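You operate a simulated robot arm through the tools that you are given. There is no shell and no other tool. Be economical: measure what you need, move in short steps, check, and stop when the job is done.

The job below is to be done with a simulated robot arm. You get a single attempt, and the scene is never put back.

TASK
Unpin the gate latch, draw it back, pin it open and lift the far half's bolt.
Fine: park the pin in the lug of the middle post meanwhile; the near half's bolt ends down and both props tight; leave the hinge pins.

Only the result counts: the job must be done as asked and must still hold three seconds after the hand-in. Knocking over, shifting, dropping, spilling or breaking anything else fails it.

THE ROBOT
A 7-joint arm with a two-finger parallel gripper on a trunk, on a base that drives. Base frame: it is fixed to the floor where the robot stands at the start and does not move with it; the origin is under the middle of the robot, x ahead of it, y to its left, z up. Lengths are in mm, angles in degrees, forces in N, time in s.
With the tool pointing down near the work surface it reaches from about 280 to 720 mm from the robot's upright axis, wherever it stands. Its first joint turns from -166.0 to 166.0 degrees. Places, roughly: gate latch [500, 0, 900]; grip in yellow of the far gate prop [200, 400, 300]; grip in yellow of the near gate prop [200, -1300, 300]; hinge pin with the purple cap [2000, 2500, 750]; hinge pin with the yellow cap [1750, 2500, 750]; long gate [400, -100, 700]; pin lug of the middle post [500, -100, 1100]; pin lug over the gate latch [500, 0, 1000]; upright sliding bolt of the far half [500, -100, 400]; upright sliding bolt of the near half [500, -100, 300]. Payload 1.57 kg.
The tool frame sits at the grasp point between the pads (the TCP): z along the fingers, y along the line on which they close. The tips reach 30 mm beyond it. The gripper opens to 80 mm. The fingers are 17 mm wide and 12 mm thick; the gripper's body (40 by 82 mm) begins 80 mm behind the TCP.
Orientation is that of the tool frame in the base frame, as [roll, pitch, yaw] about the fixed x, y, z axes, in that order (R = Rz(yaw) Ry(pitch) Rx(roll)). With the fingers straight down and closing along the base's y, the tool's x points along the base's -x, its y along +y and its z along -z.

THE INTERFACE
- The arm moves only by the tool arm_command. Its argument "motion" is a list of rows, each an object (a shift or turn left out is 0, a gripper value left out holds the last) with "rotation": the turn, a rotation vector about the tool's x, y, z in degrees, a list of three; "linear": the shift along the tool's x, y, z in mm, a list of three; "fingers": the opening, from 0 (shut) to 1 (fully open). In form: [{"rotation": [ax, ay, az], "linear": [x, y, z], "fingers": fingers}, ...]. A call has 1 to 8 rows; each row shifts and turns the commanded pose from where the row before left it, along the tool's axes as they then stand. A row lasts 0.2 s, in which the tool goes at most 50 mm and 8.6 degrees; a call with a longer step from one row to the next is refused whole, and so is a gripper value outside its range. A pose out of reach is approached as far as the arm can. The call stops where the force on the tool passes 90 N (or 10 N more than at its start, if that is more) or the arm is blocked; 0.2 s more then pass. Each finger travels about 72 mm/s and halts on what it meets, pressing with about 41 N; the grip force reading is that of the motor and also rises with nothing between the fingers. The clock runs only during rows and for 0.2 s after the last one: add rows that do not move to give the fingers time. The reply holds the time, the measured pose of the TCP, the force on the tool along the base axes, the opening and the grip force, in the units named above and with some noise, with the torque about the TCP (base axes, N m) and any sound that the robot's microphone picked up, and new pictures: "pictures" is both (left out), scene, wrist or none.
- Cameras (640 x 400 px; columns grow to the right, rows downward): "scene" is now at [4, 143.7, 1439.5]; the picture's right is [0.04, -1.00, 0.00], its down [-0.37, -0.01, -0.93] and it looks along [0.93, 0.04, -0.37] (base axes); focal length 214 px, centre (320, 200). "wrist" rides on the gripper at [72, -7, -122] in the tool frame; the picture's right is [0.09, 1.00, 0.00], its down [-0.84, 0.08, -0.54] and it looks along [-0.54, 0.05, 0.84] (tool axes); focal length 238 px, centre (320, 200). There is no depth. A picture from a camera that has moved, and an enlarged one, comes with that camera's place and axes in the base frame and with its lens.
- slide_trunk(by): slides the trunk up (or, below 0, down) by that many mm; the arm and the scene camera ride with it, the base frame stays. It gives what a move gives, with no picture.
- steer(legs): drives the robot by 1 to 6 legs, each [ahead, left, turn to the left] in mm, mm and degrees, along the robot's own axes; the way and the turn of a leg run together, so that a leg with both is an arc; at most 1500 mm and 180 degrees a leg. The arm and the cameras ride along, it lands a little off, and it stops where it bumps. It gives what a move gives, and a new picture of the scene camera.
- turn_head(pan, tilt): turns the head with the scene camera to pan (to the left, within 86 degrees either way) and tilt (down, from -29 to 69), counted from straight ahead of the robot. It gives what a move gives, and a new picture of the scene camera.
- close_up(camera, box): a new picture of the part [left, top, right, bottom] of that camera's present view, enlarged. No time passes.
- job_done(): hands the job in; it is judged then, once.

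Work in short steps. Places have to be worked out from the pictures, the camera data and where the tool is seen: move nearer, look again, correct. Check each grasp and each placing, and mend what went wrong. You have 120 turns and 260 pictures in all, those below and enlarged ones among them. Open the gripper and draw the arm clear of the work before you hand the job in, unless the task says otherwise; then end with one line.

The tools are called after ">>>" by a JSON object that holds its "op" and its "data". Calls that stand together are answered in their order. arm_command: Moves the arm, as the interface text tells. Its arguments: {"type":"object","properties":{"motion":{"type":"array"},"pictures":{"type":"string","enum":["both","scene","wrist","none"]}},"required":["motion"]} The other tools are called the same way: slide_trunk (by) slides the trunk up or down; steer (legs) drives the base; turn_head (pan, tilt) turns the head that bears the scene camera; close_up (camera, box) takes an enlarged picture of a part of a camera's view; job_done () hands the job in.

At the start:

```text
time: 0.0
eef_pos: [327.4, -60.1, 1335.3]
tcp_rot: [178.4, 1.2, 179.3]
contact_force: [-0.3, -0.2, -0.5]
torque: [-0.01, 0.01, 0.0]
finger_gap: 80.0
gripper_force: 0.0
trunk travel left (down, up): [-75.0, 40.0]
robot x, y, heading: [-2.2, -1.9, -0.0]
head pan, tilt: [-60.3, 32.5]
```

scene: 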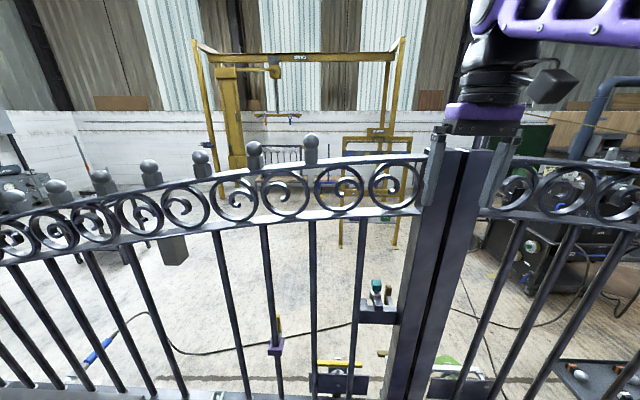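
wrist: 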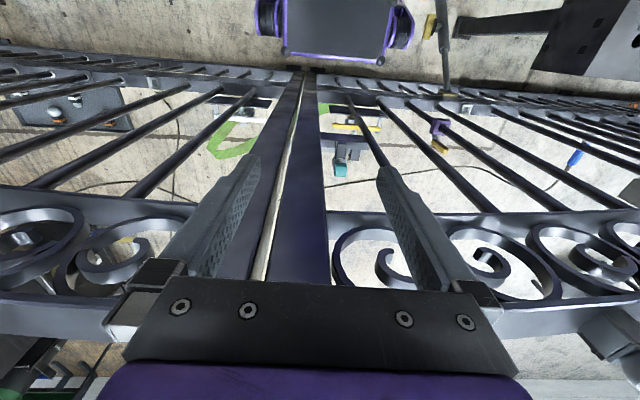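

The picture shows the two gate halves meeting at middle posts; I need to find the latch, pin, lugs and bolts. I take enlarged views first.

>>> {"op": "close_up", "data": {"camera": "scene", "box": [340, 120, 560, 260]}}

>>> {"op": "close_up", "data": {"camera": "scene", "box": [260, 260, 520, 400]}}

>>> {"op": "close_up", "data": {"camera": "wrist", "box": [180, 60, 480, 250]}}

```text
2.86 times, centred on (450, 190) of scene
camera zoom: at [4.0, 143.7, 1439.5], right [0.04, -1.0, 0.0], down [-0.37, -0.01, -0.93], along [0.93, 0.04, -0.37], focal length 613 px, centre (-51, 229)
```

zoom: 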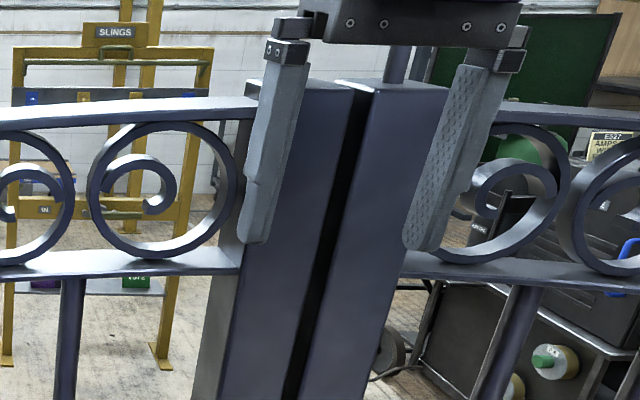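

```text
2.46 times, centred on (390, 330) of scene
camera zoom: at [4.0, 143.7, 1439.5], right [0.04, -1.0, 0.0], down [-0.37, -0.01, -0.93], along [0.93, 0.04, -0.37], focal length 528 px, centre (148, -120)
```

zoom: 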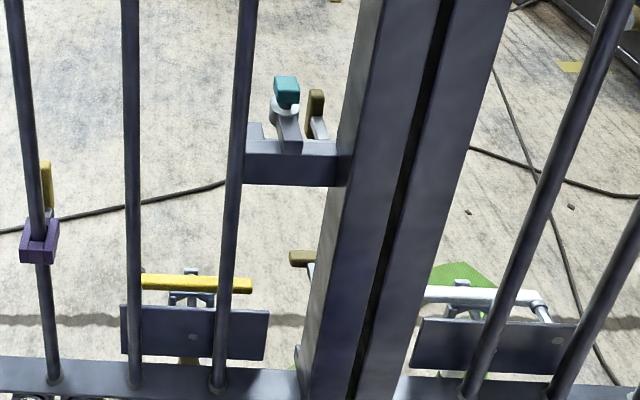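

```text
2.11 times, centred on (330, 155) of wrist
camera zoom: at [252.6, -69.0, 1455.6], right [-0.08, 1.0, 0.02], down [0.83, 0.05, 0.56], along [0.56, 0.07, -0.83], focal length 502 px, centre (299, 295)
```

zoom: 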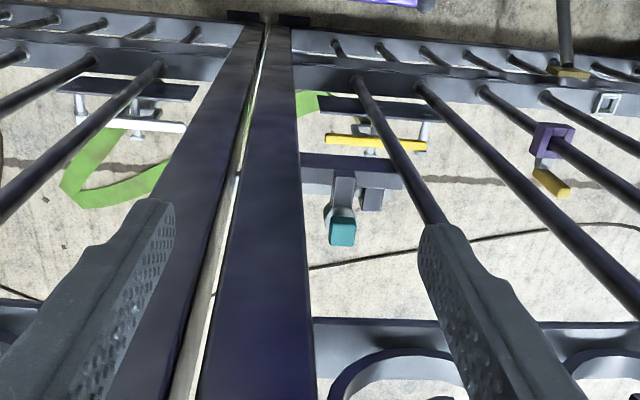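

The latch hardware sits on the far side of the gate from the robot. I look around with the head to learn the gate's extent and the props.

>>> {"op": "turn_head", "data": {"pan": 60, "tilt": 35}}

>>> {"op": "turn_head", "data": {"pan": -60, "tilt": 35}}

>>> {"op": "turn_head", "data": {"pan": 0, "tilt": 60}}

```text
time: 2.0
eef_pos: [327.8, -60.2, 1335.0]
tcp_rot: [178.5, 1.1, 179.5]
contact_force: [-0.8, 0.7, -0.4]
torque: [0.04, -0.01, 0.02]
finger_gap: 79.7
gripper_force: 0.0
trunk travel left (down, up): [-75.0, 40.0]
robot x, y, heading: [-2.9, 0.4, 0.3]
head pan, tilt: [60.0, 35.0]
camera scene: at [-44.7, 216.2, 1418.2], right [0.87, -0.5, 0.0], down [-0.29, -0.5, -0.82], along [0.41, 0.71, -0.57], focal length 214 px, centre (320, 200)
```

scene: 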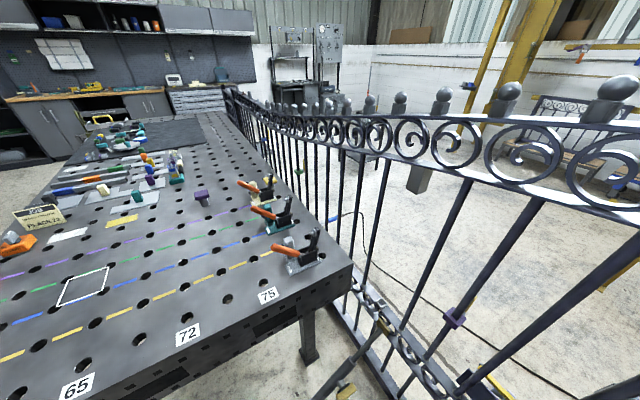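

```text
time: 4.0
eef_pos: [325.8, -61.9, 1336.9]
tcp_rot: [178.3, 1.4, 179.4]
contact_force: [-1.5, 0.1, 0.0]
torque: [-0.01, 0.01, 0.03]
finger_gap: 79.7
gripper_force: 0.0
trunk travel left (down, up): [-75.0, 40.0]
robot x, y, heading: [1.9, -1.1, -0.0]
head pan, tilt: [-60.0, 35.0]
camera scene: at [-0.8, 146.1, 1418.5], right [0.07, -1.0, 0.0], down [-0.57, -0.04, -0.82], along [0.82, 0.06, -0.57], focal length 214 px, centre (320, 200)
```

scene: 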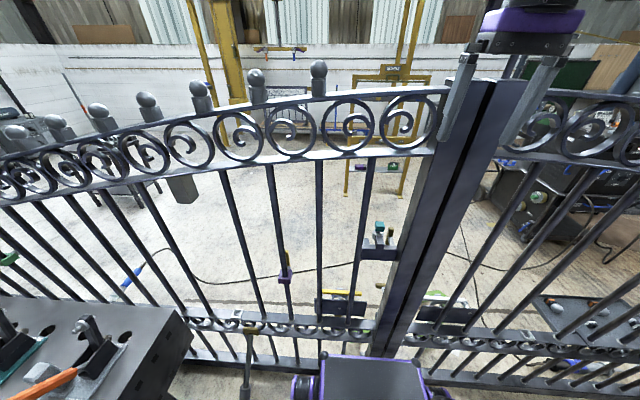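

```text
time: 5.3
eef_pos: [327.0, -59.9, 1335.3]
tcp_rot: [178.5, 1.2, 179.4]
contact_force: [-0.8, 0.0, 0.3]
torque: [0.0, -0.01, 0.02]
finger_gap: 79.9
gripper_force: 0.0
trunk travel left (down, up): [-75.0, 40.0]
robot x, y, heading: [-0.2, -1.4, -0.0]
head pan, tilt: [0.0, 60.0]
camera scene: at [-19.9, 149.9, 1387.1], right [0.14, -0.99, 0.0], down [-0.83, -0.12, -0.54], along [0.53, 0.08, -0.84], focal length 214 px, centre (320, 200)
```

scene: 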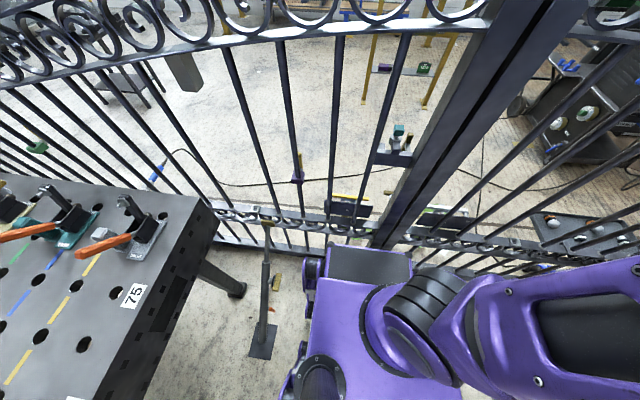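

The head pan to the right seems limited by something; I test other pans to see the right end of the gate.

>>> {"op": "turn_head", "data": {"pan": -86, "tilt": 20}}

>>> {"op": "turn_head", "data": {"pan": 86, "tilt": 20}}

```text
time: 6.9
eef_pos: [323.5, -63.3, 1337.5]
tcp_rot: [177.8, 1.7, 179.5]
contact_force: [-0.4, 0.8, 1.2]
torque: [0.02, 0.03, 0.02]
finger_gap: 80.1
gripper_force: 0.0
trunk travel left (down, up): [-75.0, 40.0]
robot x, y, heading: [1.0, 4.7, 0.2]
head pan, tilt: [-85.9, 20.0]
camera scene: at [-14.4, 144.5, 1393.0], right [0.06, -1.0, 0.0], down [-0.79, -0.05, -0.61], along [0.61, 0.04, -0.79], focal length 214 px, centre (320, 200)
```

scene: 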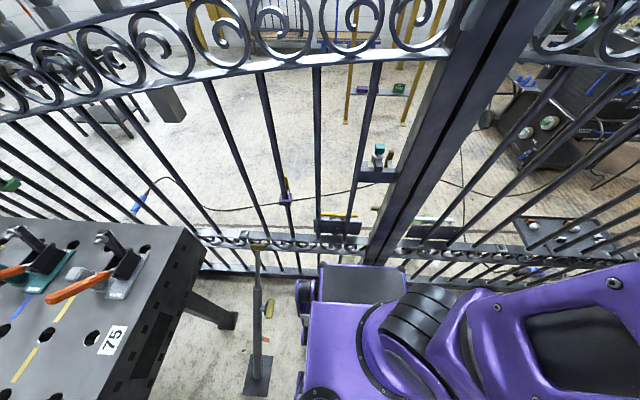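

```text
time: 9.5
eef_pos: [326.8, -60.2, 1336.3]
tcp_rot: [178.1, 1.5, 179.4]
contact_force: [0.2, 0.6, -0.1]
torque: [0.01, -0.01, -0.02]
finger_gap: 79.8
gripper_force: 0.0
trunk travel left (down, up): [-75.0, 40.0]
robot x, y, heading: [0.5, -4.6, 0.1]
head pan, tilt: [85.9, 20.0]
camera scene: at [-13.9, 146.5, 1393.8], right [0.09, -1.0, 0.0], down [-0.78, -0.07, -0.62], along [0.61, 0.05, -0.79], focal length 214 px, centre (320, 200)
```

scene: 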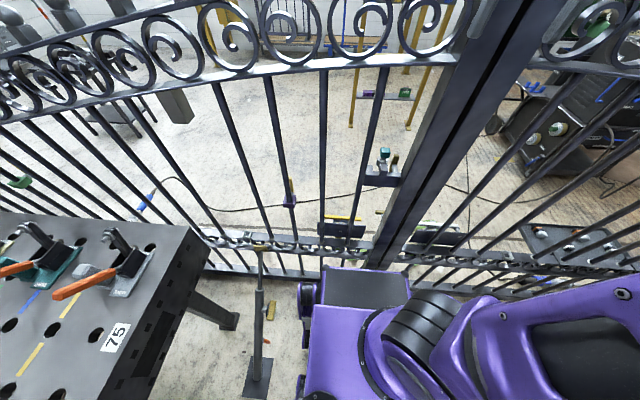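

The head doesn't follow as reported; I try one single command to understand.

>>> {"op": "turn_head", "data": {"pan": -40, "tilt": 25}}

```text
time: 11.6
eef_pos: [324.8, -63.3, 1339.2]
tcp_rot: [177.6, 2.0, 179.5]
contact_force: [-0.2, 0.0, 0.2]
torque: [-0.01, 0.01, 0.02]
finger_gap: 79.9
gripper_force: 0.1
trunk travel left (down, up): [-75.0, 40.0]
robot x, y, heading: [-2.5, 0.2, 0.1]
head pan, tilt: [-40.0, 25.0]
camera scene: at [-8.4, 143.7, 1401.9], right [0.05, -1.0, 0.0], down [-0.72, -0.03, -0.69], along [0.69, 0.03, -0.72], focal length 214 px, centre (320, 200)
```

scene: 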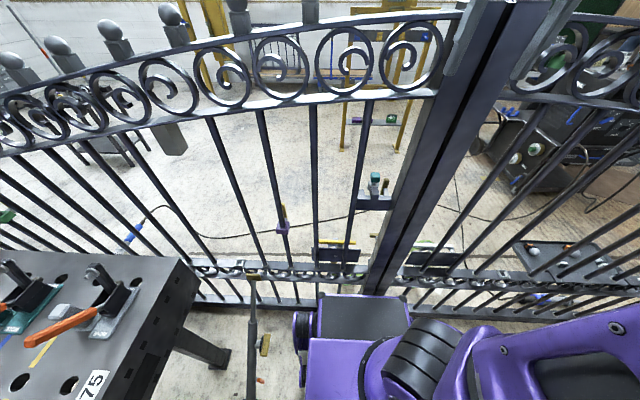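

The head appears blocked by something on its right (perhaps the arm); I try panning left away from it again.

>>> {"op": "turn_head", "data": {"pan": 70, "tilt": 25}}

```text
time: 13.4
eef_pos: [325.3, -63.2, 1336.6]
tcp_rot: [178.1, 1.6, 179.4]
contact_force: [0.2, -0.1, -0.4]
torque: [-0.01, -0.02, -0.01]
finger_gap: 80.0
gripper_force: 0.1
trunk travel left (down, up): [-75.0, 40.0]
robot x, y, heading: [2.8, -0.5, -0.1]
head pan, tilt: [70.0, 25.0]
camera scene: at [-7.7, 145.8, 1403.4], right [0.07, -1.0, 0.0], down [-0.71, -0.05, -0.71], along [0.71, 0.05, -0.71], focal length 214 px, centre (320, 200)
```

scene: 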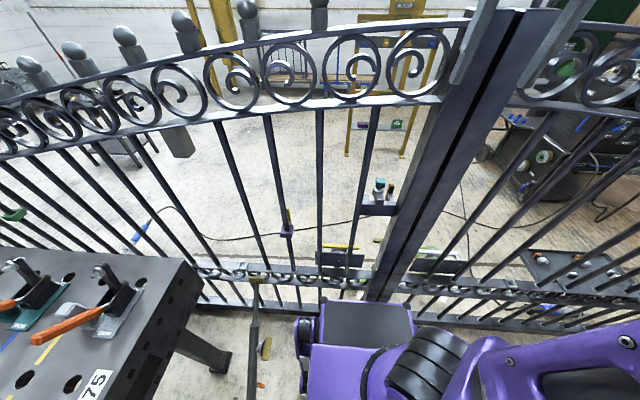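

The pan seems stuck, so I will use the base to look around. I back off a little from the gate and turn right to view the right-hand half.

>>> {"op": "steer", "data": {"legs": [[-300, 0, 0], [0, 0, -50]]}}

```text
time: 17.8
eef_pos: [-132.3, -285.9, 1335.4]
tcp_rot: [178.5, 1.1, 130.7]
contact_force: [-0.9, 0.2, -0.3]
torque: [-0.02, 0.02, 0.01]
finger_gap: 80.1
gripper_force: 0.1
trunk travel left (down, up): [-75.0, 40.0]
robot x, y, heading: [-305.4, -2.1, -49.0]
head pan, tilt: [70.0, 25.0]
camera scene: at [-169.5, 193.3, 1433.9], right [0.36, -0.93, 0.0], down [-0.39, -0.15, -0.91], along [0.85, 0.33, -0.42], focal length 214 px, centre (320, 200)
```

scene: 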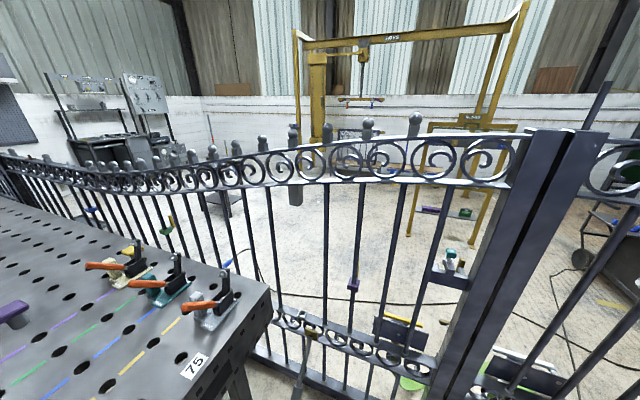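

Now the head follows (pan 70 is real). I look right along the gate's near half.

>>> {"op": "turn_head", "data": {"pan": 0, "tilt": 25}}

>>> {"op": "turn_head", "data": {"pan": -60, "tilt": 25}}

```text
time: 19.2
eef_pos: [-133.1, -286.5, 1335.6]
tcp_rot: [178.4, 1.2, 130.6]
contact_force: [-0.4, 1.0, 0.1]
torque: [0.03, 0.0, -0.01]
finger_gap: 80.1
gripper_force: 0.0
trunk travel left (down, up): [-75.0, 40.0]
robot x, y, heading: [-305.1, -0.7, -48.7]
head pan, tilt: [0.0, 25.0]
camera scene: at [-190.8, 94.4, 1434.0], right [-0.71, -0.7, 0.0], down [-0.3, 0.3, -0.91], along [0.64, -0.65, -0.42], focal length 214 px, centre (320, 200)
```

scene: 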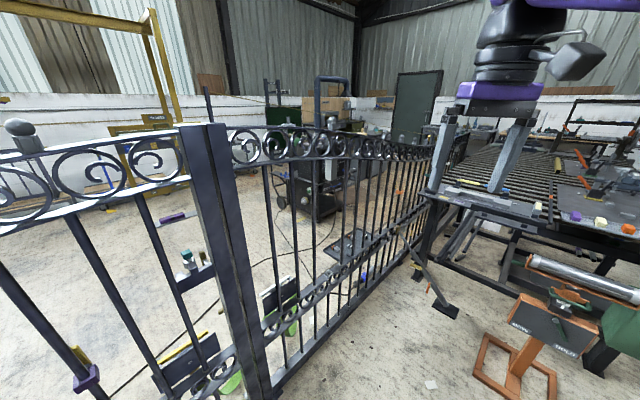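

```text
time: 20.5
eef_pos: [-133.4, -286.1, 1334.6]
tcp_rot: [178.4, 1.4, 130.7]
contact_force: [1.0, -0.4, -0.1]
torque: [0.01, -0.02, -0.02]
finger_gap: 79.9
gripper_force: 0.1
trunk travel left (down, up): [-75.0, 40.0]
robot x, y, heading: [-303.8, -1.8, -49.1]
head pan, tilt: [-60.0, 25.0]
camera scene: at [-191.1, 94.1, 1434.5], right [-0.72, -0.7, 0.0], down [-0.29, 0.3, -0.91], along [0.63, -0.65, -0.42], focal length 214 px, centre (320, 200)
```

scene: 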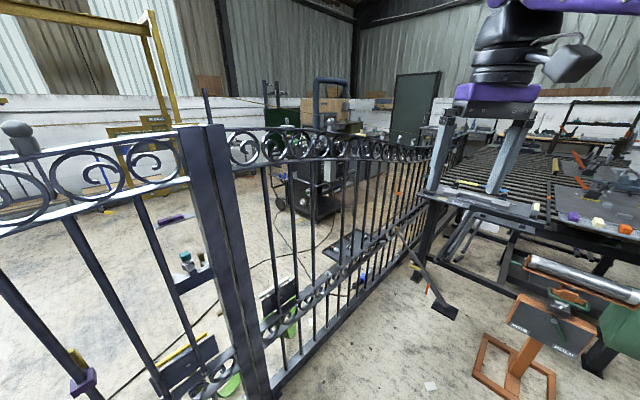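

The head can't pan right past the arm. I turn the base left to see the far end of the gate and whether there is a way around.

>>> {"op": "steer", "data": {"legs": [[0, 0, 130]]}}

>>> {"op": "turn_head", "data": {"pan": 70, "tilt": 25}}

```text
time: 26.5
eef_pos: [-199.1, 315.5, 1335.4]
tcp_rot: [178.3, 1.4, -98.1]
contact_force: [-0.1, 0.2, -0.3]
torque: [-0.01, 0.04, -0.07]
finger_gap: 80.1
gripper_force: 0.1
trunk travel left (down, up): [-75.0, 40.0]
robot x, y, heading: [-301.2, -0.5, 82.3]
head pan, tilt: [-60.0, 25.0]
camera scene: at [-444.6, 21.3, 1435.2], right [1.0, -0.08, 0.0], down [-0.03, -0.41, -0.91], along [0.07, 0.91, -0.41], focal length 214 px, centre (320, 200)
```

scene: 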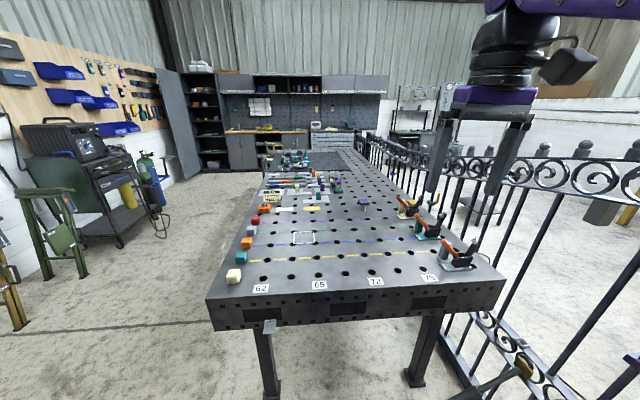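

```text
time: 28.6
eef_pos: [-200.3, 314.6, 1334.8]
tcp_rot: [178.2, 1.3, -98.2]
contact_force: [-0.1, -1.1, -0.3]
torque: [0.01, -0.03, 0.0]
finger_gap: 79.9
gripper_force: 0.0
trunk travel left (down, up): [-75.0, 40.0]
robot x, y, heading: [-304.7, 2.0, 82.5]
head pan, tilt: [70.0, 25.0]
camera scene: at [-533.9, -28.1, 1433.9], right [0.46, 0.89, 0.0], down [0.37, -0.2, -0.91], along [-0.8, 0.42, -0.42], focal length 214 px, centre (320, 200)
```

scene: 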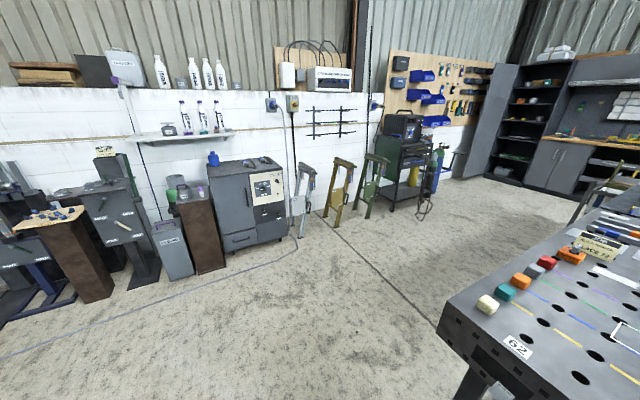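

I look along the gate to its far-left end for a passage.

>>> {"op": "turn_head", "data": {"pan": 0, "tilt": 20}}

>>> {"op": "close_up", "data": {"camera": "scene", "box": [220, 60, 480, 230]}}

```text
time: 30.0
eef_pos: [-199.4, 315.1, 1335.3]
tcp_rot: [178.4, 1.4, -98.0]
contact_force: [-0.5, -0.9, 0.7]
torque: [-0.01, 0.01, -0.01]
finger_gap: 80.2
gripper_force: 0.0
trunk travel left (down, up): [-75.0, 40.0]
robot x, y, heading: [-297.4, -1.2, 82.5]
head pan, tilt: [0.0, 20.0]
camera scene: at [-443.4, 22.0, 1441.8], right [1.0, -0.09, 0.0], down [-0.03, -0.34, -0.94], along [0.09, 0.93, -0.34], focal length 214 px, centre (320, 200)
```

scene: 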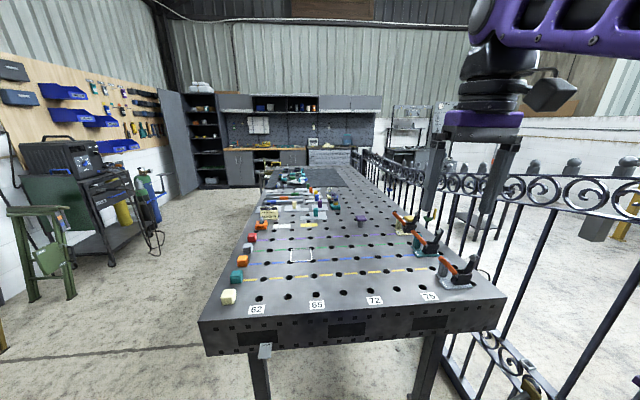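

```text
2.35 times, centred on (350, 145) of scene
camera zoom: at [-443.4, 22.0, 1441.8], right [1.0, -0.09, 0.0], down [-0.03, -0.34, -0.94], along [0.09, 0.93, -0.34], focal length 505 px, centre (249, 329)
```

zoom: 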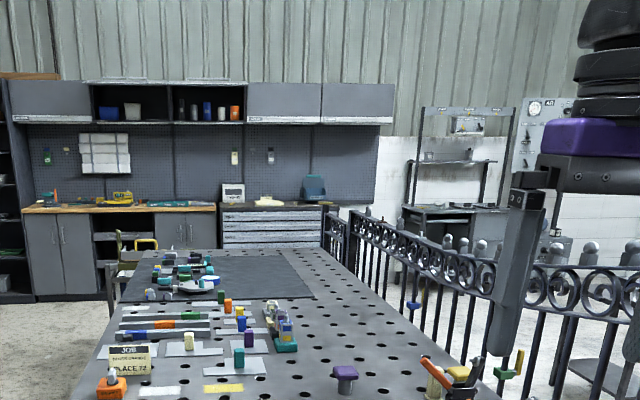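

Something at the gate's left end looks like a separate panel; I zoom further.

>>> {"op": "close_up", "data": {"camera": "scene", "box": [330, 130, 420, 190]}}

```text
6.67 times, centred on (375, 160) of scene
camera zoom: at [-443.4, 22.0, 1441.8], right [1.0, -0.09, 0.0], down [-0.03, -0.34, -0.94], along [0.09, 0.93, -0.34], focal length 1430 px, centre (-47, 467)
```

zoom: 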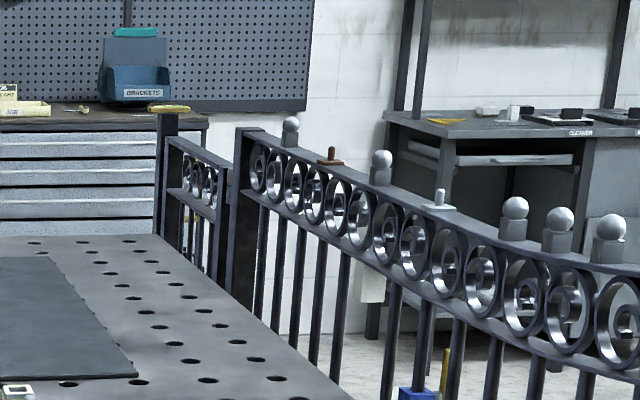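

The left end is fenced to the bench. I check the right end likewise.

>>> {"op": "steer", "data": {"legs": [[0, 0, -155]]}}

>>> {"op": "close_up", "data": {"camera": "scene", "box": [140, 60, 480, 270]}}

```text
time: 36.8
eef_pos: [-244.6, -326.9, 1336.8]
tcp_rot: [178.3, 1.2, 110.4]
contact_force: [0.0, 0.1, 0.2]
torque: [0.02, 0.0, -0.02]
finger_gap: 79.8
gripper_force: 0.0
trunk travel left (down, up): [-75.0, 40.0]
robot x, y, heading: [-300.3, 1.6, -69.0]
head pan, tilt: [0.0, 20.0]
camera scene: at [-166.3, 48.9, 1442.3], right [-0.92, -0.4, 0.0], down [-0.13, 0.31, -0.94], along [0.37, -0.86, -0.34], focal length 214 px, centre (320, 200)
```

scene: 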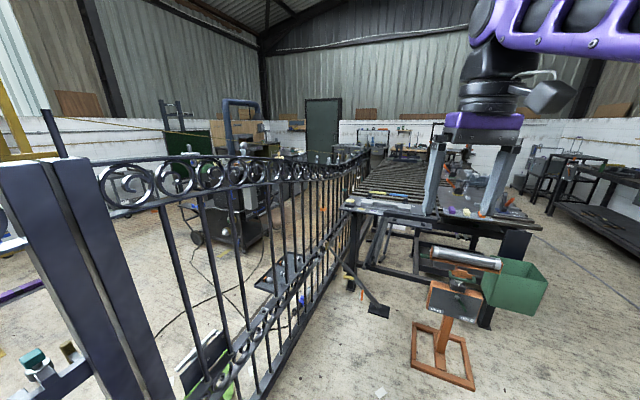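

```text
1.88 times, centred on (310, 165) of scene
camera zoom: at [-166.3, 48.9, 1442.3], right [-0.92, -0.4, 0.0], down [-0.13, 0.31, -0.94], along [0.37, -0.86, -0.34], focal length 404 px, centre (339, 266)
```

zoom: 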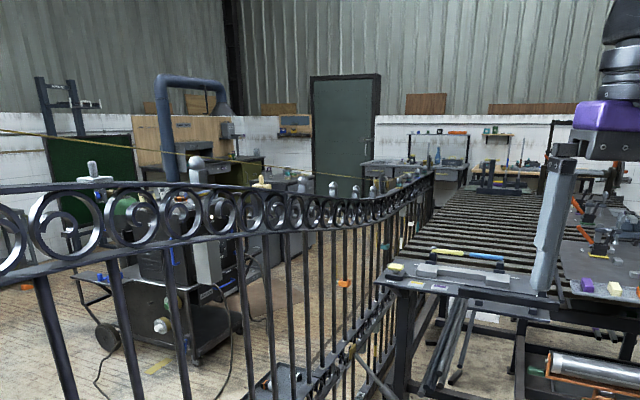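

I zoom on the right end of the gate to see whether there's a way past.

>>> {"op": "close_up", "data": {"camera": "scene", "box": [300, 110, 440, 200]}}

```text
4.44 times, centred on (370, 155) of scene
camera zoom: at [-166.3, 48.9, 1442.3], right [-0.92, -0.4, 0.0], down [-0.13, 0.31, -0.94], along [0.37, -0.86, -0.34], focal length 953 px, centre (98, 400)
```

zoom: 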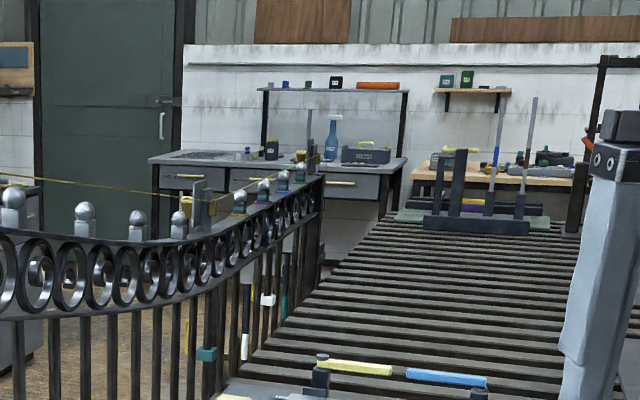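

There may be a passage beyond the right end. First I check the near prop's state in close-up.

>>> {"op": "close_up", "data": {"camera": "scene", "box": [320, 210, 410, 330]}}

>>> {"op": "steer", "data": {"legs": [[0, 0, 70]]}}

>>> {"op": "turn_head", "data": {"pan": 25, "tilt": 50}}

```text
3.33 times, centred on (365, 270) of scene
camera zoom: at [-166.3, 48.9, 1442.3], right [-0.92, -0.4, 0.0], down [-0.13, 0.31, -0.94], along [0.37, -0.86, -0.34], focal length 715 px, centre (170, -33)
```

zoom: 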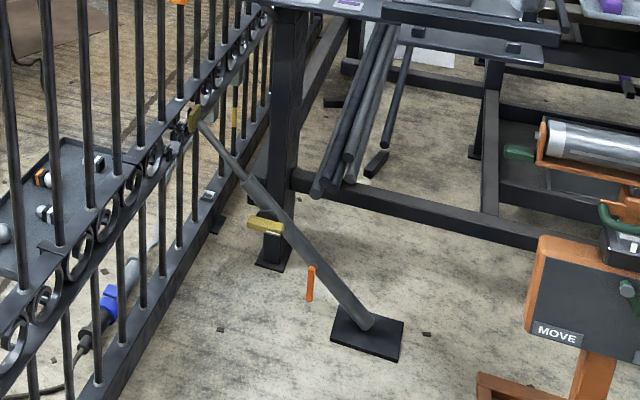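

```text
time: 40.3
eef_pos: [24.4, -59.2, 1335.9]
tcp_rot: [178.4, 1.2, 179.7]
contact_force: [0.5, 0.2, 0.2]
torque: [0.01, -0.01, 0.0]
finger_gap: 80.1
gripper_force: 0.0
trunk travel left (down, up): [-75.0, 40.0]
robot x, y, heading: [-305.2, -1.6, 0.4]
head pan, tilt: [0.0, 20.0]
camera scene: at [-299.1, 143.9, 1442.5], right [0.04, -1.0, 0.0], down [-0.34, -0.01, -0.94], along [0.94, 0.04, -0.34], focal length 214 px, centre (320, 200)
```

scene: 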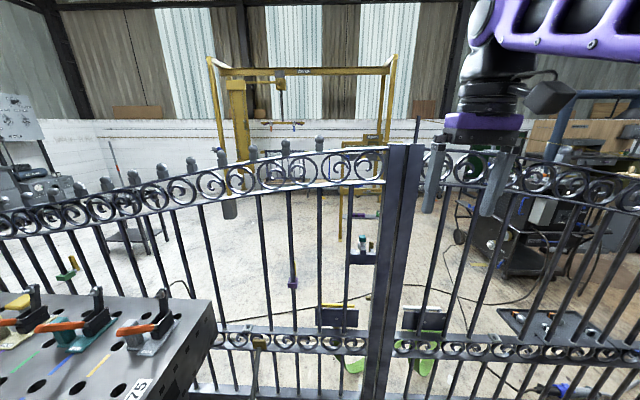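

```text
time: 41.2
eef_pos: [24.5, -58.8, 1336.6]
tcp_rot: [178.3, 1.3, 179.5]
contact_force: [0.3, 0.4, -1.2]
torque: [0.05, -0.01, 0.0]
finger_gap: 79.9
gripper_force: 0.1
trunk travel left (down, up): [-75.0, 40.0]
robot x, y, heading: [-299.7, 0.5, 0.2]
head pan, tilt: [25.0, 50.0]
camera scene: at [-322.5, 172.6, 1396.5], right [0.43, -0.9, 0.0], down [-0.69, -0.33, -0.64], along [0.58, 0.27, -0.77], focal length 214 px, centre (320, 200)
```

scene: 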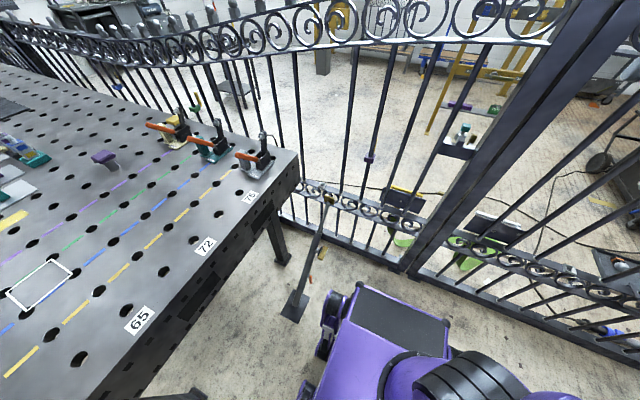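

I zoom on the far prop to compare with the near one, and on the latch area.

>>> {"op": "close_up", "data": {"camera": "scene", "box": [270, 180, 350, 330]}}

>>> {"op": "close_up", "data": {"camera": "scene", "box": [370, 110, 530, 280]}}

```text
2.67 times, centred on (310, 255) of scene
camera zoom: at [-322.5, 172.6, 1396.5], right [0.43, -0.9, 0.0], down [-0.69, -0.33, -0.64], along [0.58, 0.27, -0.77], focal length 572 px, centre (347, 53)
```

zoom: 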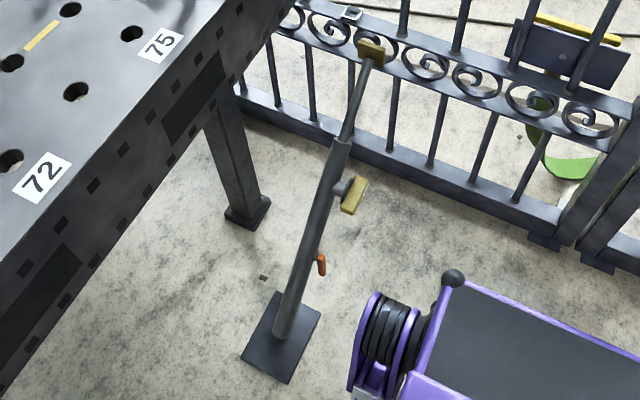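

```text
2.35 times, centred on (450, 195) of scene
camera zoom: at [-322.5, 172.6, 1396.5], right [0.43, -0.9, 0.0], down [-0.69, -0.33, -0.64], along [0.58, 0.27, -0.77], focal length 505 px, centre (14, 212)
```

zoom: 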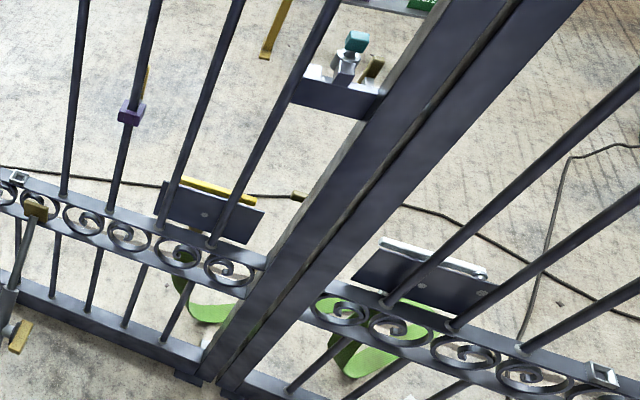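

The near prop's grip seems to lie crosswise while the far prop's lies along the prop. I drive nearer to the near prop for a good view.

>>> {"op": "steer", "data": {"legs": [[0, 0, -80], [600, 0, 0], [0, 0, 25]]}}

>>> {"op": "turn_head", "data": {"pan": 10, "tilt": 55}}

```text
time: 49.5
eef_pos: [-26.4, -913.6, 1335.6]
tcp_rot: [178.3, 1.3, 126.5]
contact_force: [0.0, 0.8, 0.0]
torque: [0.0, -0.04, 0.01]
finger_gap: 80.2
gripper_force: 0.0
trunk travel left (down, up): [-75.0, 40.0]
robot x, y, heading: [-176.7, -613.5, -52.8]
head pan, tilt: [25.0, 50.0]
camera scene: at [-48.0, -496.5, 1396.4], right [-0.47, -0.88, 0.0], down [-0.68, 0.36, -0.64], along [0.57, -0.3, -0.77], focal length 214 px, centre (320, 200)
```

scene: 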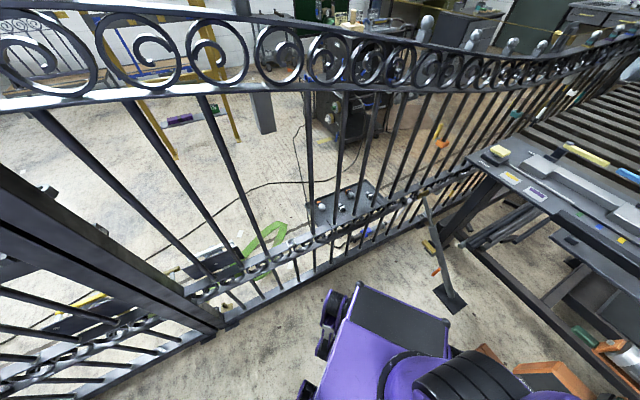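

```text
time: 50.3
eef_pos: [-25.1, -914.0, 1335.1]
tcp_rot: [178.3, 1.3, 126.5]
contact_force: [0.3, 0.6, 0.0]
torque: [0.0, -0.01, 0.04]
finger_gap: 80.1
gripper_force: 0.0
trunk travel left (down, up): [-75.0, 40.0]
robot x, y, heading: [-176.8, -615.9, -53.0]
head pan, tilt: [10.0, 55.0]
camera scene: at [-63.2, -509.5, 1389.9], right [-0.68, -0.73, 0.0], down [-0.6, 0.56, -0.57], along [0.42, -0.39, -0.82], focal length 214 px, centre (320, 200)
```

scene: 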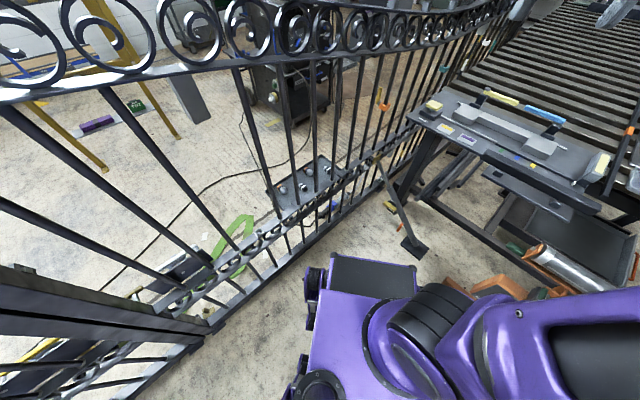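

>>> {"op": "close_up", "data": {"camera": "scene", "box": [350, 140, 440, 270]}}

>>> {"op": "close_up", "data": {"camera": "wrist", "box": [0, 0, 640, 400]}}

```text
3.08 times, centred on (395, 205) of scene
camera zoom: at [-63.2, -509.5, 1389.9], right [-0.68, -0.73, 0.0], down [-0.6, 0.56, -0.57], along [0.42, -0.39, -0.82], focal length 660 px, centre (89, 185)
```

zoom: 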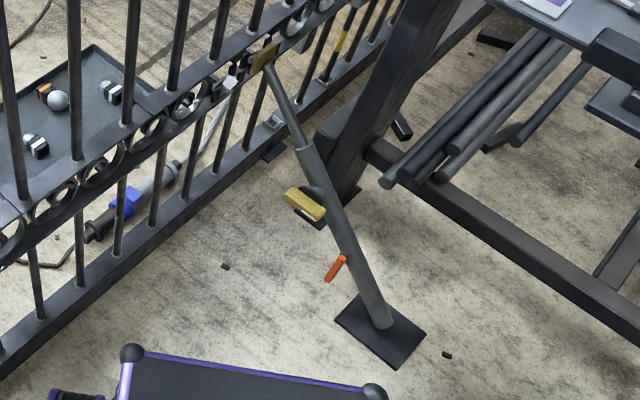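

```text
1.00 times, centred on (320, 200) of wrist (not enlarged: the box is as wide or as high as the picture)
camera zoom: at [-79.3, -859.7, 1456.1], right [0.74, 0.67, 0.03], down [0.54, -0.63, 0.56], along [0.39, -0.4, -0.83], focal length 238 px, centre (320, 200)
```

zoom: 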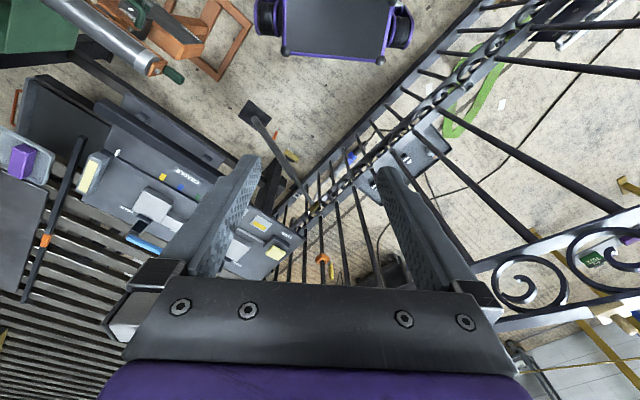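

The near prop's grip is about (174,-1311,300), apparently turned crosswise to the prop; I lower the arm for a close wrist view, clear of the roller table edge (y≈-1330).

>>> {"op": "arm_command", "data": {"motion": [{"linear": [0, 0, 50]}, {"linear": [0, 0, 50]}, {"linear": [0, 0, 50]}, {"linear": [0, 0, 50]}, {"linear": [0, 0, 50]}, {"linear": [0, 0, 50]}, {"linear": [0, 0, 50]}, {"linear": [0, 0, 50]}], "pictures": "none"}}

>>> {"op": "arm_command", "data": {"motion": [{"linear": [-20, 0, 45]}, {"linear": [-20, 0, 45]}, {"linear": [-20, 0, 45]}, {"linear": [-20, 0, 45]}, {"linear": [-20, 0, 45]}, {"linear": [-20, 0, 45]}, {"linear": [-20, 0, 45]}, {"linear": [-20, 0, 45]}]}}

```text
time: 51.1
eef_pos: [-32.4, -900.5, 1236.2]
tcp_rot: [173.9, 9.5, 128.5]
contact_force: [-0.5, 0.4, 0.1]
torque: [-0.03, -0.04, 0.02]
finger_gap: 79.9
gripper_force: 0.0
trunk travel left (down, up): [-75.0, 40.0]
robot x, y, heading: [-175.0, -618.2, -52.7]
head pan, tilt: [10.0, 55.0]
stopped in row 3: the arm was blocked; the commanded pose is now the measured one
```

```text
time: 51.8
eef_pos: [36.2, -906.6, 1206.1]
tcp_rot: [169.8, 19.6, 135.7]
contact_force: [0.2, 0.2, 0.6]
torque: [-0.03, -0.03, 0.02]
finger_gap: 79.9
gripper_force: 0.0
trunk travel left (down, up): [-75.0, 40.0]
robot x, y, heading: [-173.4, -618.2, -52.9]
head pan, tilt: [10.0, 55.0]
stopped in row 3: the arm was blocked; the commanded pose is now the measured one
camera scene: at [-86.7, -502.8, 1371.9], right [-0.82, -0.58, 0.0], down [-0.55, 0.77, -0.32], along [0.18, -0.26, -0.95], focal length 214 px, centre (320, 200)
camera wrist: at [-61.1, -850.9, 1294.3], right [0.58, 0.8, 0.14], down [0.42, -0.44, 0.8], along [0.7, -0.4, -0.59], focal length 238 px, centre (320, 200)
```

scene: 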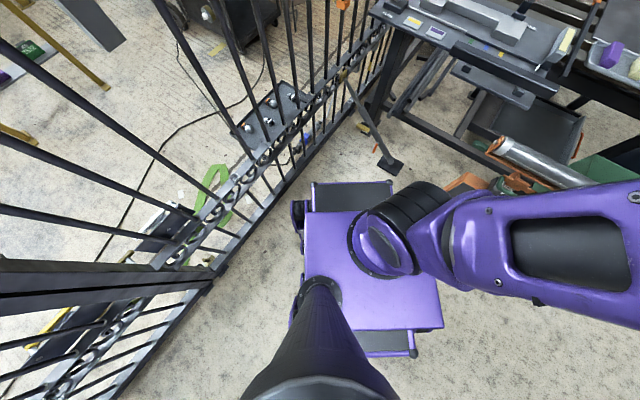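
wrist: 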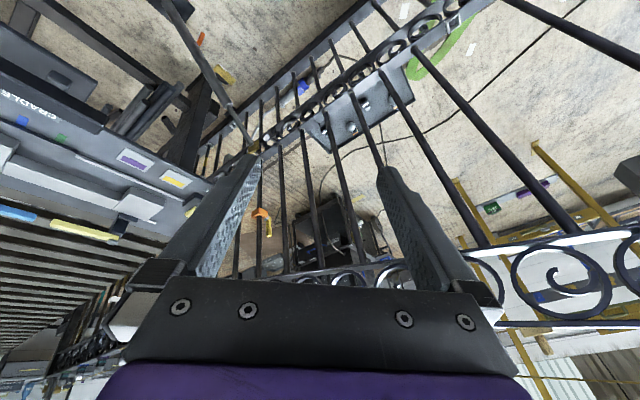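

The arm's elbow bumps the head (the scene camera was pushed). I turn the head left, out of the way, then straighten the tool.

>>> {"op": "turn_head", "data": {"pan": 80, "tilt": 40}}

>>> {"op": "arm_command", "data": {"motion": [{"linear": [0, 0, -10]}], "pictures": "none"}}

```text
time: 53.2
eef_pos: [38.4, -905.5, 1206.8]
tcp_rot: [169.8, 19.5, 136.1]
contact_force: [-0.9, 0.0, -0.2]
torque: [0.0, -0.02, 0.03]
finger_gap: 80.1
gripper_force: 0.1
trunk travel left (down, up): [-75.0, 40.0]
robot x, y, heading: [-176.8, -617.3, -52.8]
head pan, tilt: [80.0, 40.0]
camera scene: at [-85.8, -502.4, 1371.7], right [-0.81, -0.59, 0.0], down [-0.56, 0.77, -0.31], along [0.18, -0.25, -0.95], focal length 214 px, centre (320, 200)
```

scene: 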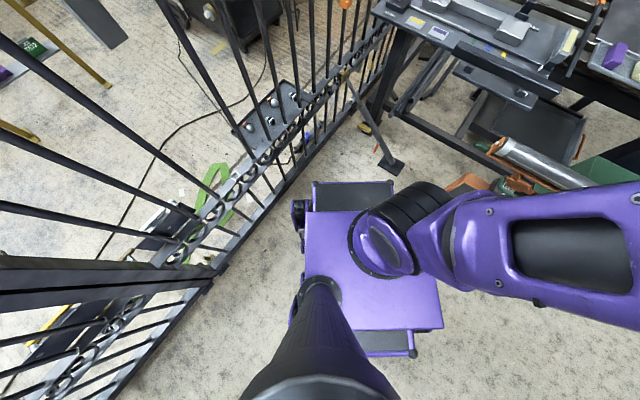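

```text
time: 53.6
eef_pos: [34.5, -904.9, 1215.5]
tcp_rot: [169.6, 19.8, 136.0]
contact_force: [-1.5, -1.8, -0.6]
torque: [0.14, -0.22, 0.08]
finger_gap: 80.2
gripper_force: 0.1
trunk travel left (down, up): [-75.0, 40.0]
robot x, y, heading: [-174.2, -617.1, -53.0]
head pan, tilt: [80.0, 40.0]
```

The head is jammed against the arm; I raise the arm back and straighten the tool so the head comes free.

>>> {"op": "arm_command", "data": {"motion": [{"linear": [-13, 7, -37]}, {"linear": [-13, 7, -37]}, {"rotation": [3.3, 6.7, 0], "linear": [0, 0, -20]}, {"rotation": [3.3, 6.7, 0], "linear": [0, 0, -20]}, {"rotation": [3.3, 6.7, 0], "linear": [0, 0, -20]}], "pictures": "none"}}

>>> {"op": "turn_head", "data": {"pan": 80, "tilt": 20}}

```text
time: 54.3
eef_pos: [45.9, -881.5, 1306.7]
tcp_rot: [168.3, 20.0, 141.7]
contact_force: [-0.3, -0.1, -0.1]
torque: [0.0, 0.01, 0.01]
finger_gap: 80.2
gripper_force: 0.0
trunk travel left (down, up): [-75.0, 40.0]
robot x, y, heading: [-174.9, -614.0, -52.9]
head pan, tilt: [80.0, 40.0]
stopped in row 3: the arm was blocked; the commanded pose is now the measured one
```

```text
time: 55.1
eef_pos: [47.9, -880.0, 1305.6]
tcp_rot: [168.4, 20.1, 141.9]
contact_force: [0.3, -0.5, 0.7]
torque: [-0.08, 0.03, -0.04]
finger_gap: 80.1
gripper_force: 0.1
trunk travel left (down, up): [-75.0, 40.0]
robot x, y, heading: [-173.6, -618.5, -52.8]
head pan, tilt: [80.0, 20.0]
camera scene: at [-79.4, -505.0, 1376.0], right [-0.77, -0.64, 0.0], down [-0.59, 0.71, -0.39], along [0.25, -0.3, -0.92], focal length 214 px, centre (320, 200)
```

scene: 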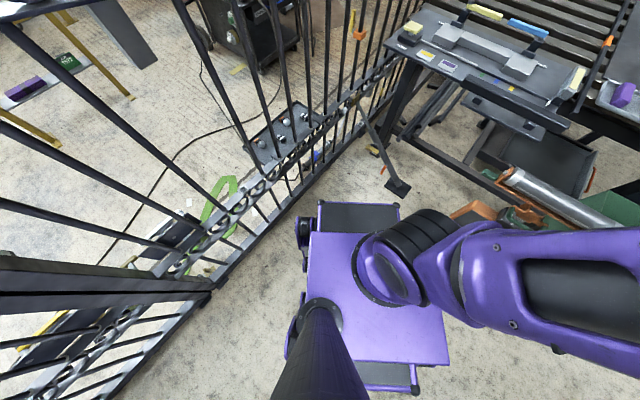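

I let some time pass so the head can free itself, then check.

>>> {"op": "arm_command", "data": {"motion": [{}, {}, {}, {}, {}, {}, {}, {}]}}

```text
time: 56.9
eef_pos: [48.9, -878.8, 1306.2]
tcp_rot: [168.5, 20.1, 142.2]
contact_force: [0.6, -0.7, 0.2]
torque: [-0.01, -0.02, -0.01]
finger_gap: 80.1
gripper_force: 0.0
trunk travel left (down, up): [-75.0, 40.0]
robot x, y, heading: [-172.0, -616.4, -53.0]
head pan, tilt: [80.0, 20.0]
camera scene: at [-79.4, -504.2, 1375.5], right [-0.77, -0.64, 0.0], down [-0.6, 0.71, -0.38], along [0.24, -0.29, -0.93], focal length 214 px, centre (320, 200)
camera wrist: at [-55.5, -836.9, 1392.6], right [0.48, 0.87, 0.16], down [0.45, -0.39, 0.8], along [0.75, -0.31, -0.58], focal length 238 px, centre (320, 200)
```

scene: 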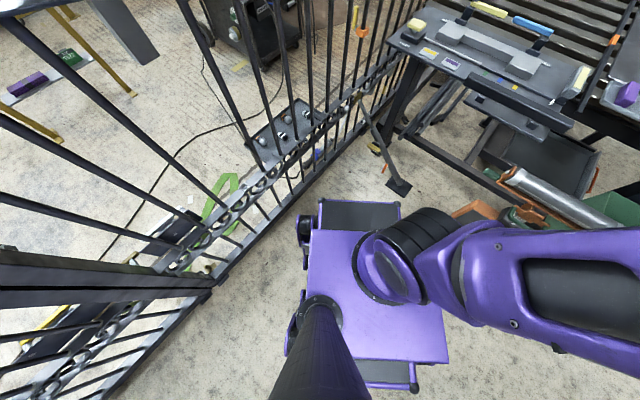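
wrist: 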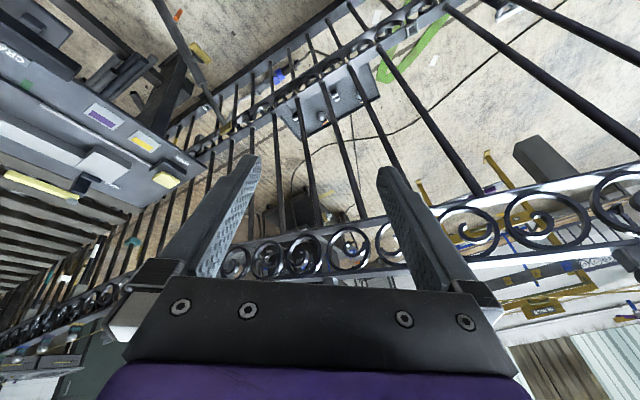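

The head's push seems to load the arm. I command the head to where it now is to relieve the load, then straighten the tool.

>>> {"op": "turn_head", "data": {"pan": 0, "tilt": 68}}

>>> {"op": "arm_command", "data": {"motion": [{"rotation": [3.3, 6.7, 0], "linear": [0, 0, -10]}, {"rotation": [3.3, 6.7, 0], "linear": [0, 0, -10]}, {"rotation": [3.3, 6.7, 0], "linear": [0, 0, -10]}], "pictures": "none"}}

```text
time: 58.5
eef_pos: [48.4, -877.4, 1307.0]
tcp_rot: [168.5, 20.4, 142.1]
contact_force: [-0.1, 0.3, 0.4]
torque: [0.0, -0.01, 0.0]
finger_gap: 79.9
gripper_force: 0.1
trunk travel left (down, up): [-75.0, 40.0]
robot x, y, heading: [-173.6, -618.3, -53.1]
head pan, tilt: [0.0, 68.0]
camera scene: at [-79.9, -503.3, 1374.7], right [-0.76, -0.65, 0.0], down [-0.6, 0.71, -0.37], along [0.24, -0.28, -0.93], focal length 214 px, centre (320, 200)
```

scene: 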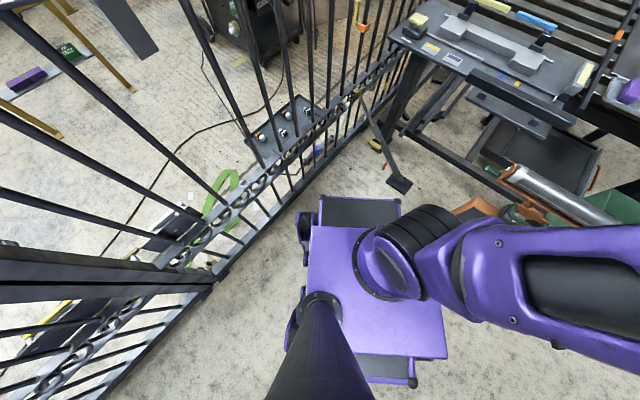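

```text
time: 59.1
eef_pos: [-3.2, -852.1, 1371.4]
tcp_rot: [173.2, 16.4, 145.3]
contact_force: [0.1, 0.3, 0.6]
torque: [-0.02, 0.01, 0.0]
finger_gap: 79.9
gripper_force: 0.1
trunk travel left (down, up): [-75.0, 40.0]
robot x, y, heading: [-176.4, -616.1, -52.8]
head pan, tilt: [0.0, 68.0]
stopped in row 3: the arm was blocked; the commanded pose is now the measured one
```

Progress: the tool rose. I shift the hand to the robot's right and up, away from the head.

>>> {"op": "arm_command", "data": {"motion": [{"linear": [0, -25, -15]}, {"linear": [0, -25, -15]}, {"linear": [0, -25, 0]}, {"linear": [0, -25, 0]}], "pictures": "none"}}

>>> {"op": "turn_head", "data": {"pan": 60, "tilt": 40}}

```text
time: 60.1
eef_pos: [-54.6, -937.3, 1384.0]
tcp_rot: [173.8, 15.6, 145.6]
contact_force: [3.1, -1.6, -2.0]
torque: [0.12, 0.24, 0.03]
finger_gap: 80.3
gripper_force: 0.1
trunk travel left (down, up): [-75.0, 40.0]
robot x, y, heading: [-175.0, -621.2, -52.8]
head pan, tilt: [0.0, 68.0]
```

```text
time: 61.4
eef_pos: [-62.0, -933.9, 1386.2]
tcp_rot: [173.5, 15.8, 145.4]
contact_force: [0.0, -0.9, -0.1]
torque: [-0.01, -0.02, 0.01]
finger_gap: 80.1
gripper_force: 0.1
trunk travel left (down, up): [-75.0, 40.0]
robot x, y, heading: [-176.2, -616.4, -53.1]
head pan, tilt: [60.0, 40.0]
camera scene: at [-31.9, -449.9, 1410.6], right [0.12, -0.99, 0.0], down [-0.64, -0.08, -0.77], along [0.76, 0.09, -0.64], focal length 214 px, centre (320, 200)
```

scene: 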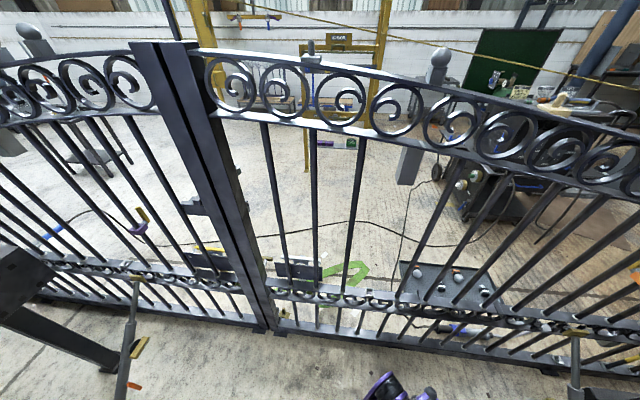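

The head is free and both props and the post are in view. Close-ups.

>>> {"op": "close_up", "data": {"camera": "scene", "box": [90, 260, 190, 400]}}

>>> {"op": "close_up", "data": {"camera": "scene", "box": [520, 310, 640, 400]}}

>>> {"op": "close_up", "data": {"camera": "scene", "box": [150, 130, 350, 330]}}

```text
2.86 times, centred on (140, 330) of scene
camera zoom: at [-31.9, -449.9, 1410.6], right [0.12, -0.99, 0.0], down [-0.64, -0.08, -0.77], along [0.76, 0.09, -0.64], focal length 613 px, centre (834, -171)
```

zoom: 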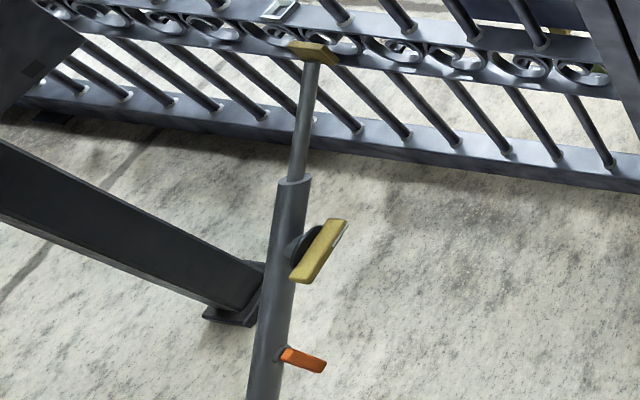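

```text
4.44 times, centred on (580, 355) of scene
camera zoom: at [-31.9, -449.9, 1410.6], right [0.12, -0.99, 0.0], down [-0.64, -0.08, -0.77], along [0.76, 0.09, -0.64], focal length 953 px, centre (-836, -489)
```

zoom: 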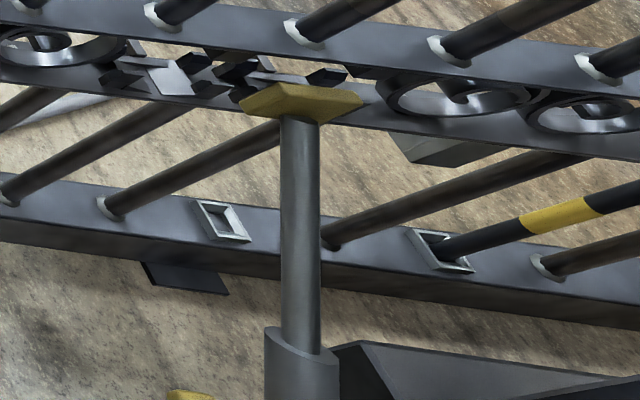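

```text
2.00 times, centred on (250, 230) of scene
camera zoom: at [-31.9, -449.9, 1410.6], right [0.12, -0.99, 0.0], down [-0.64, -0.08, -0.77], along [0.76, 0.09, -0.64], focal length 429 px, centre (460, 140)
```

zoom: 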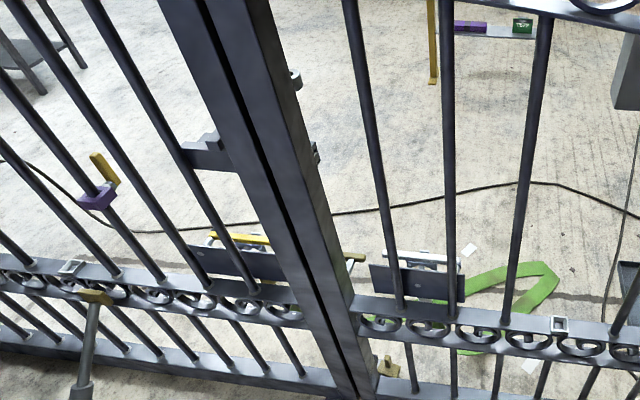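

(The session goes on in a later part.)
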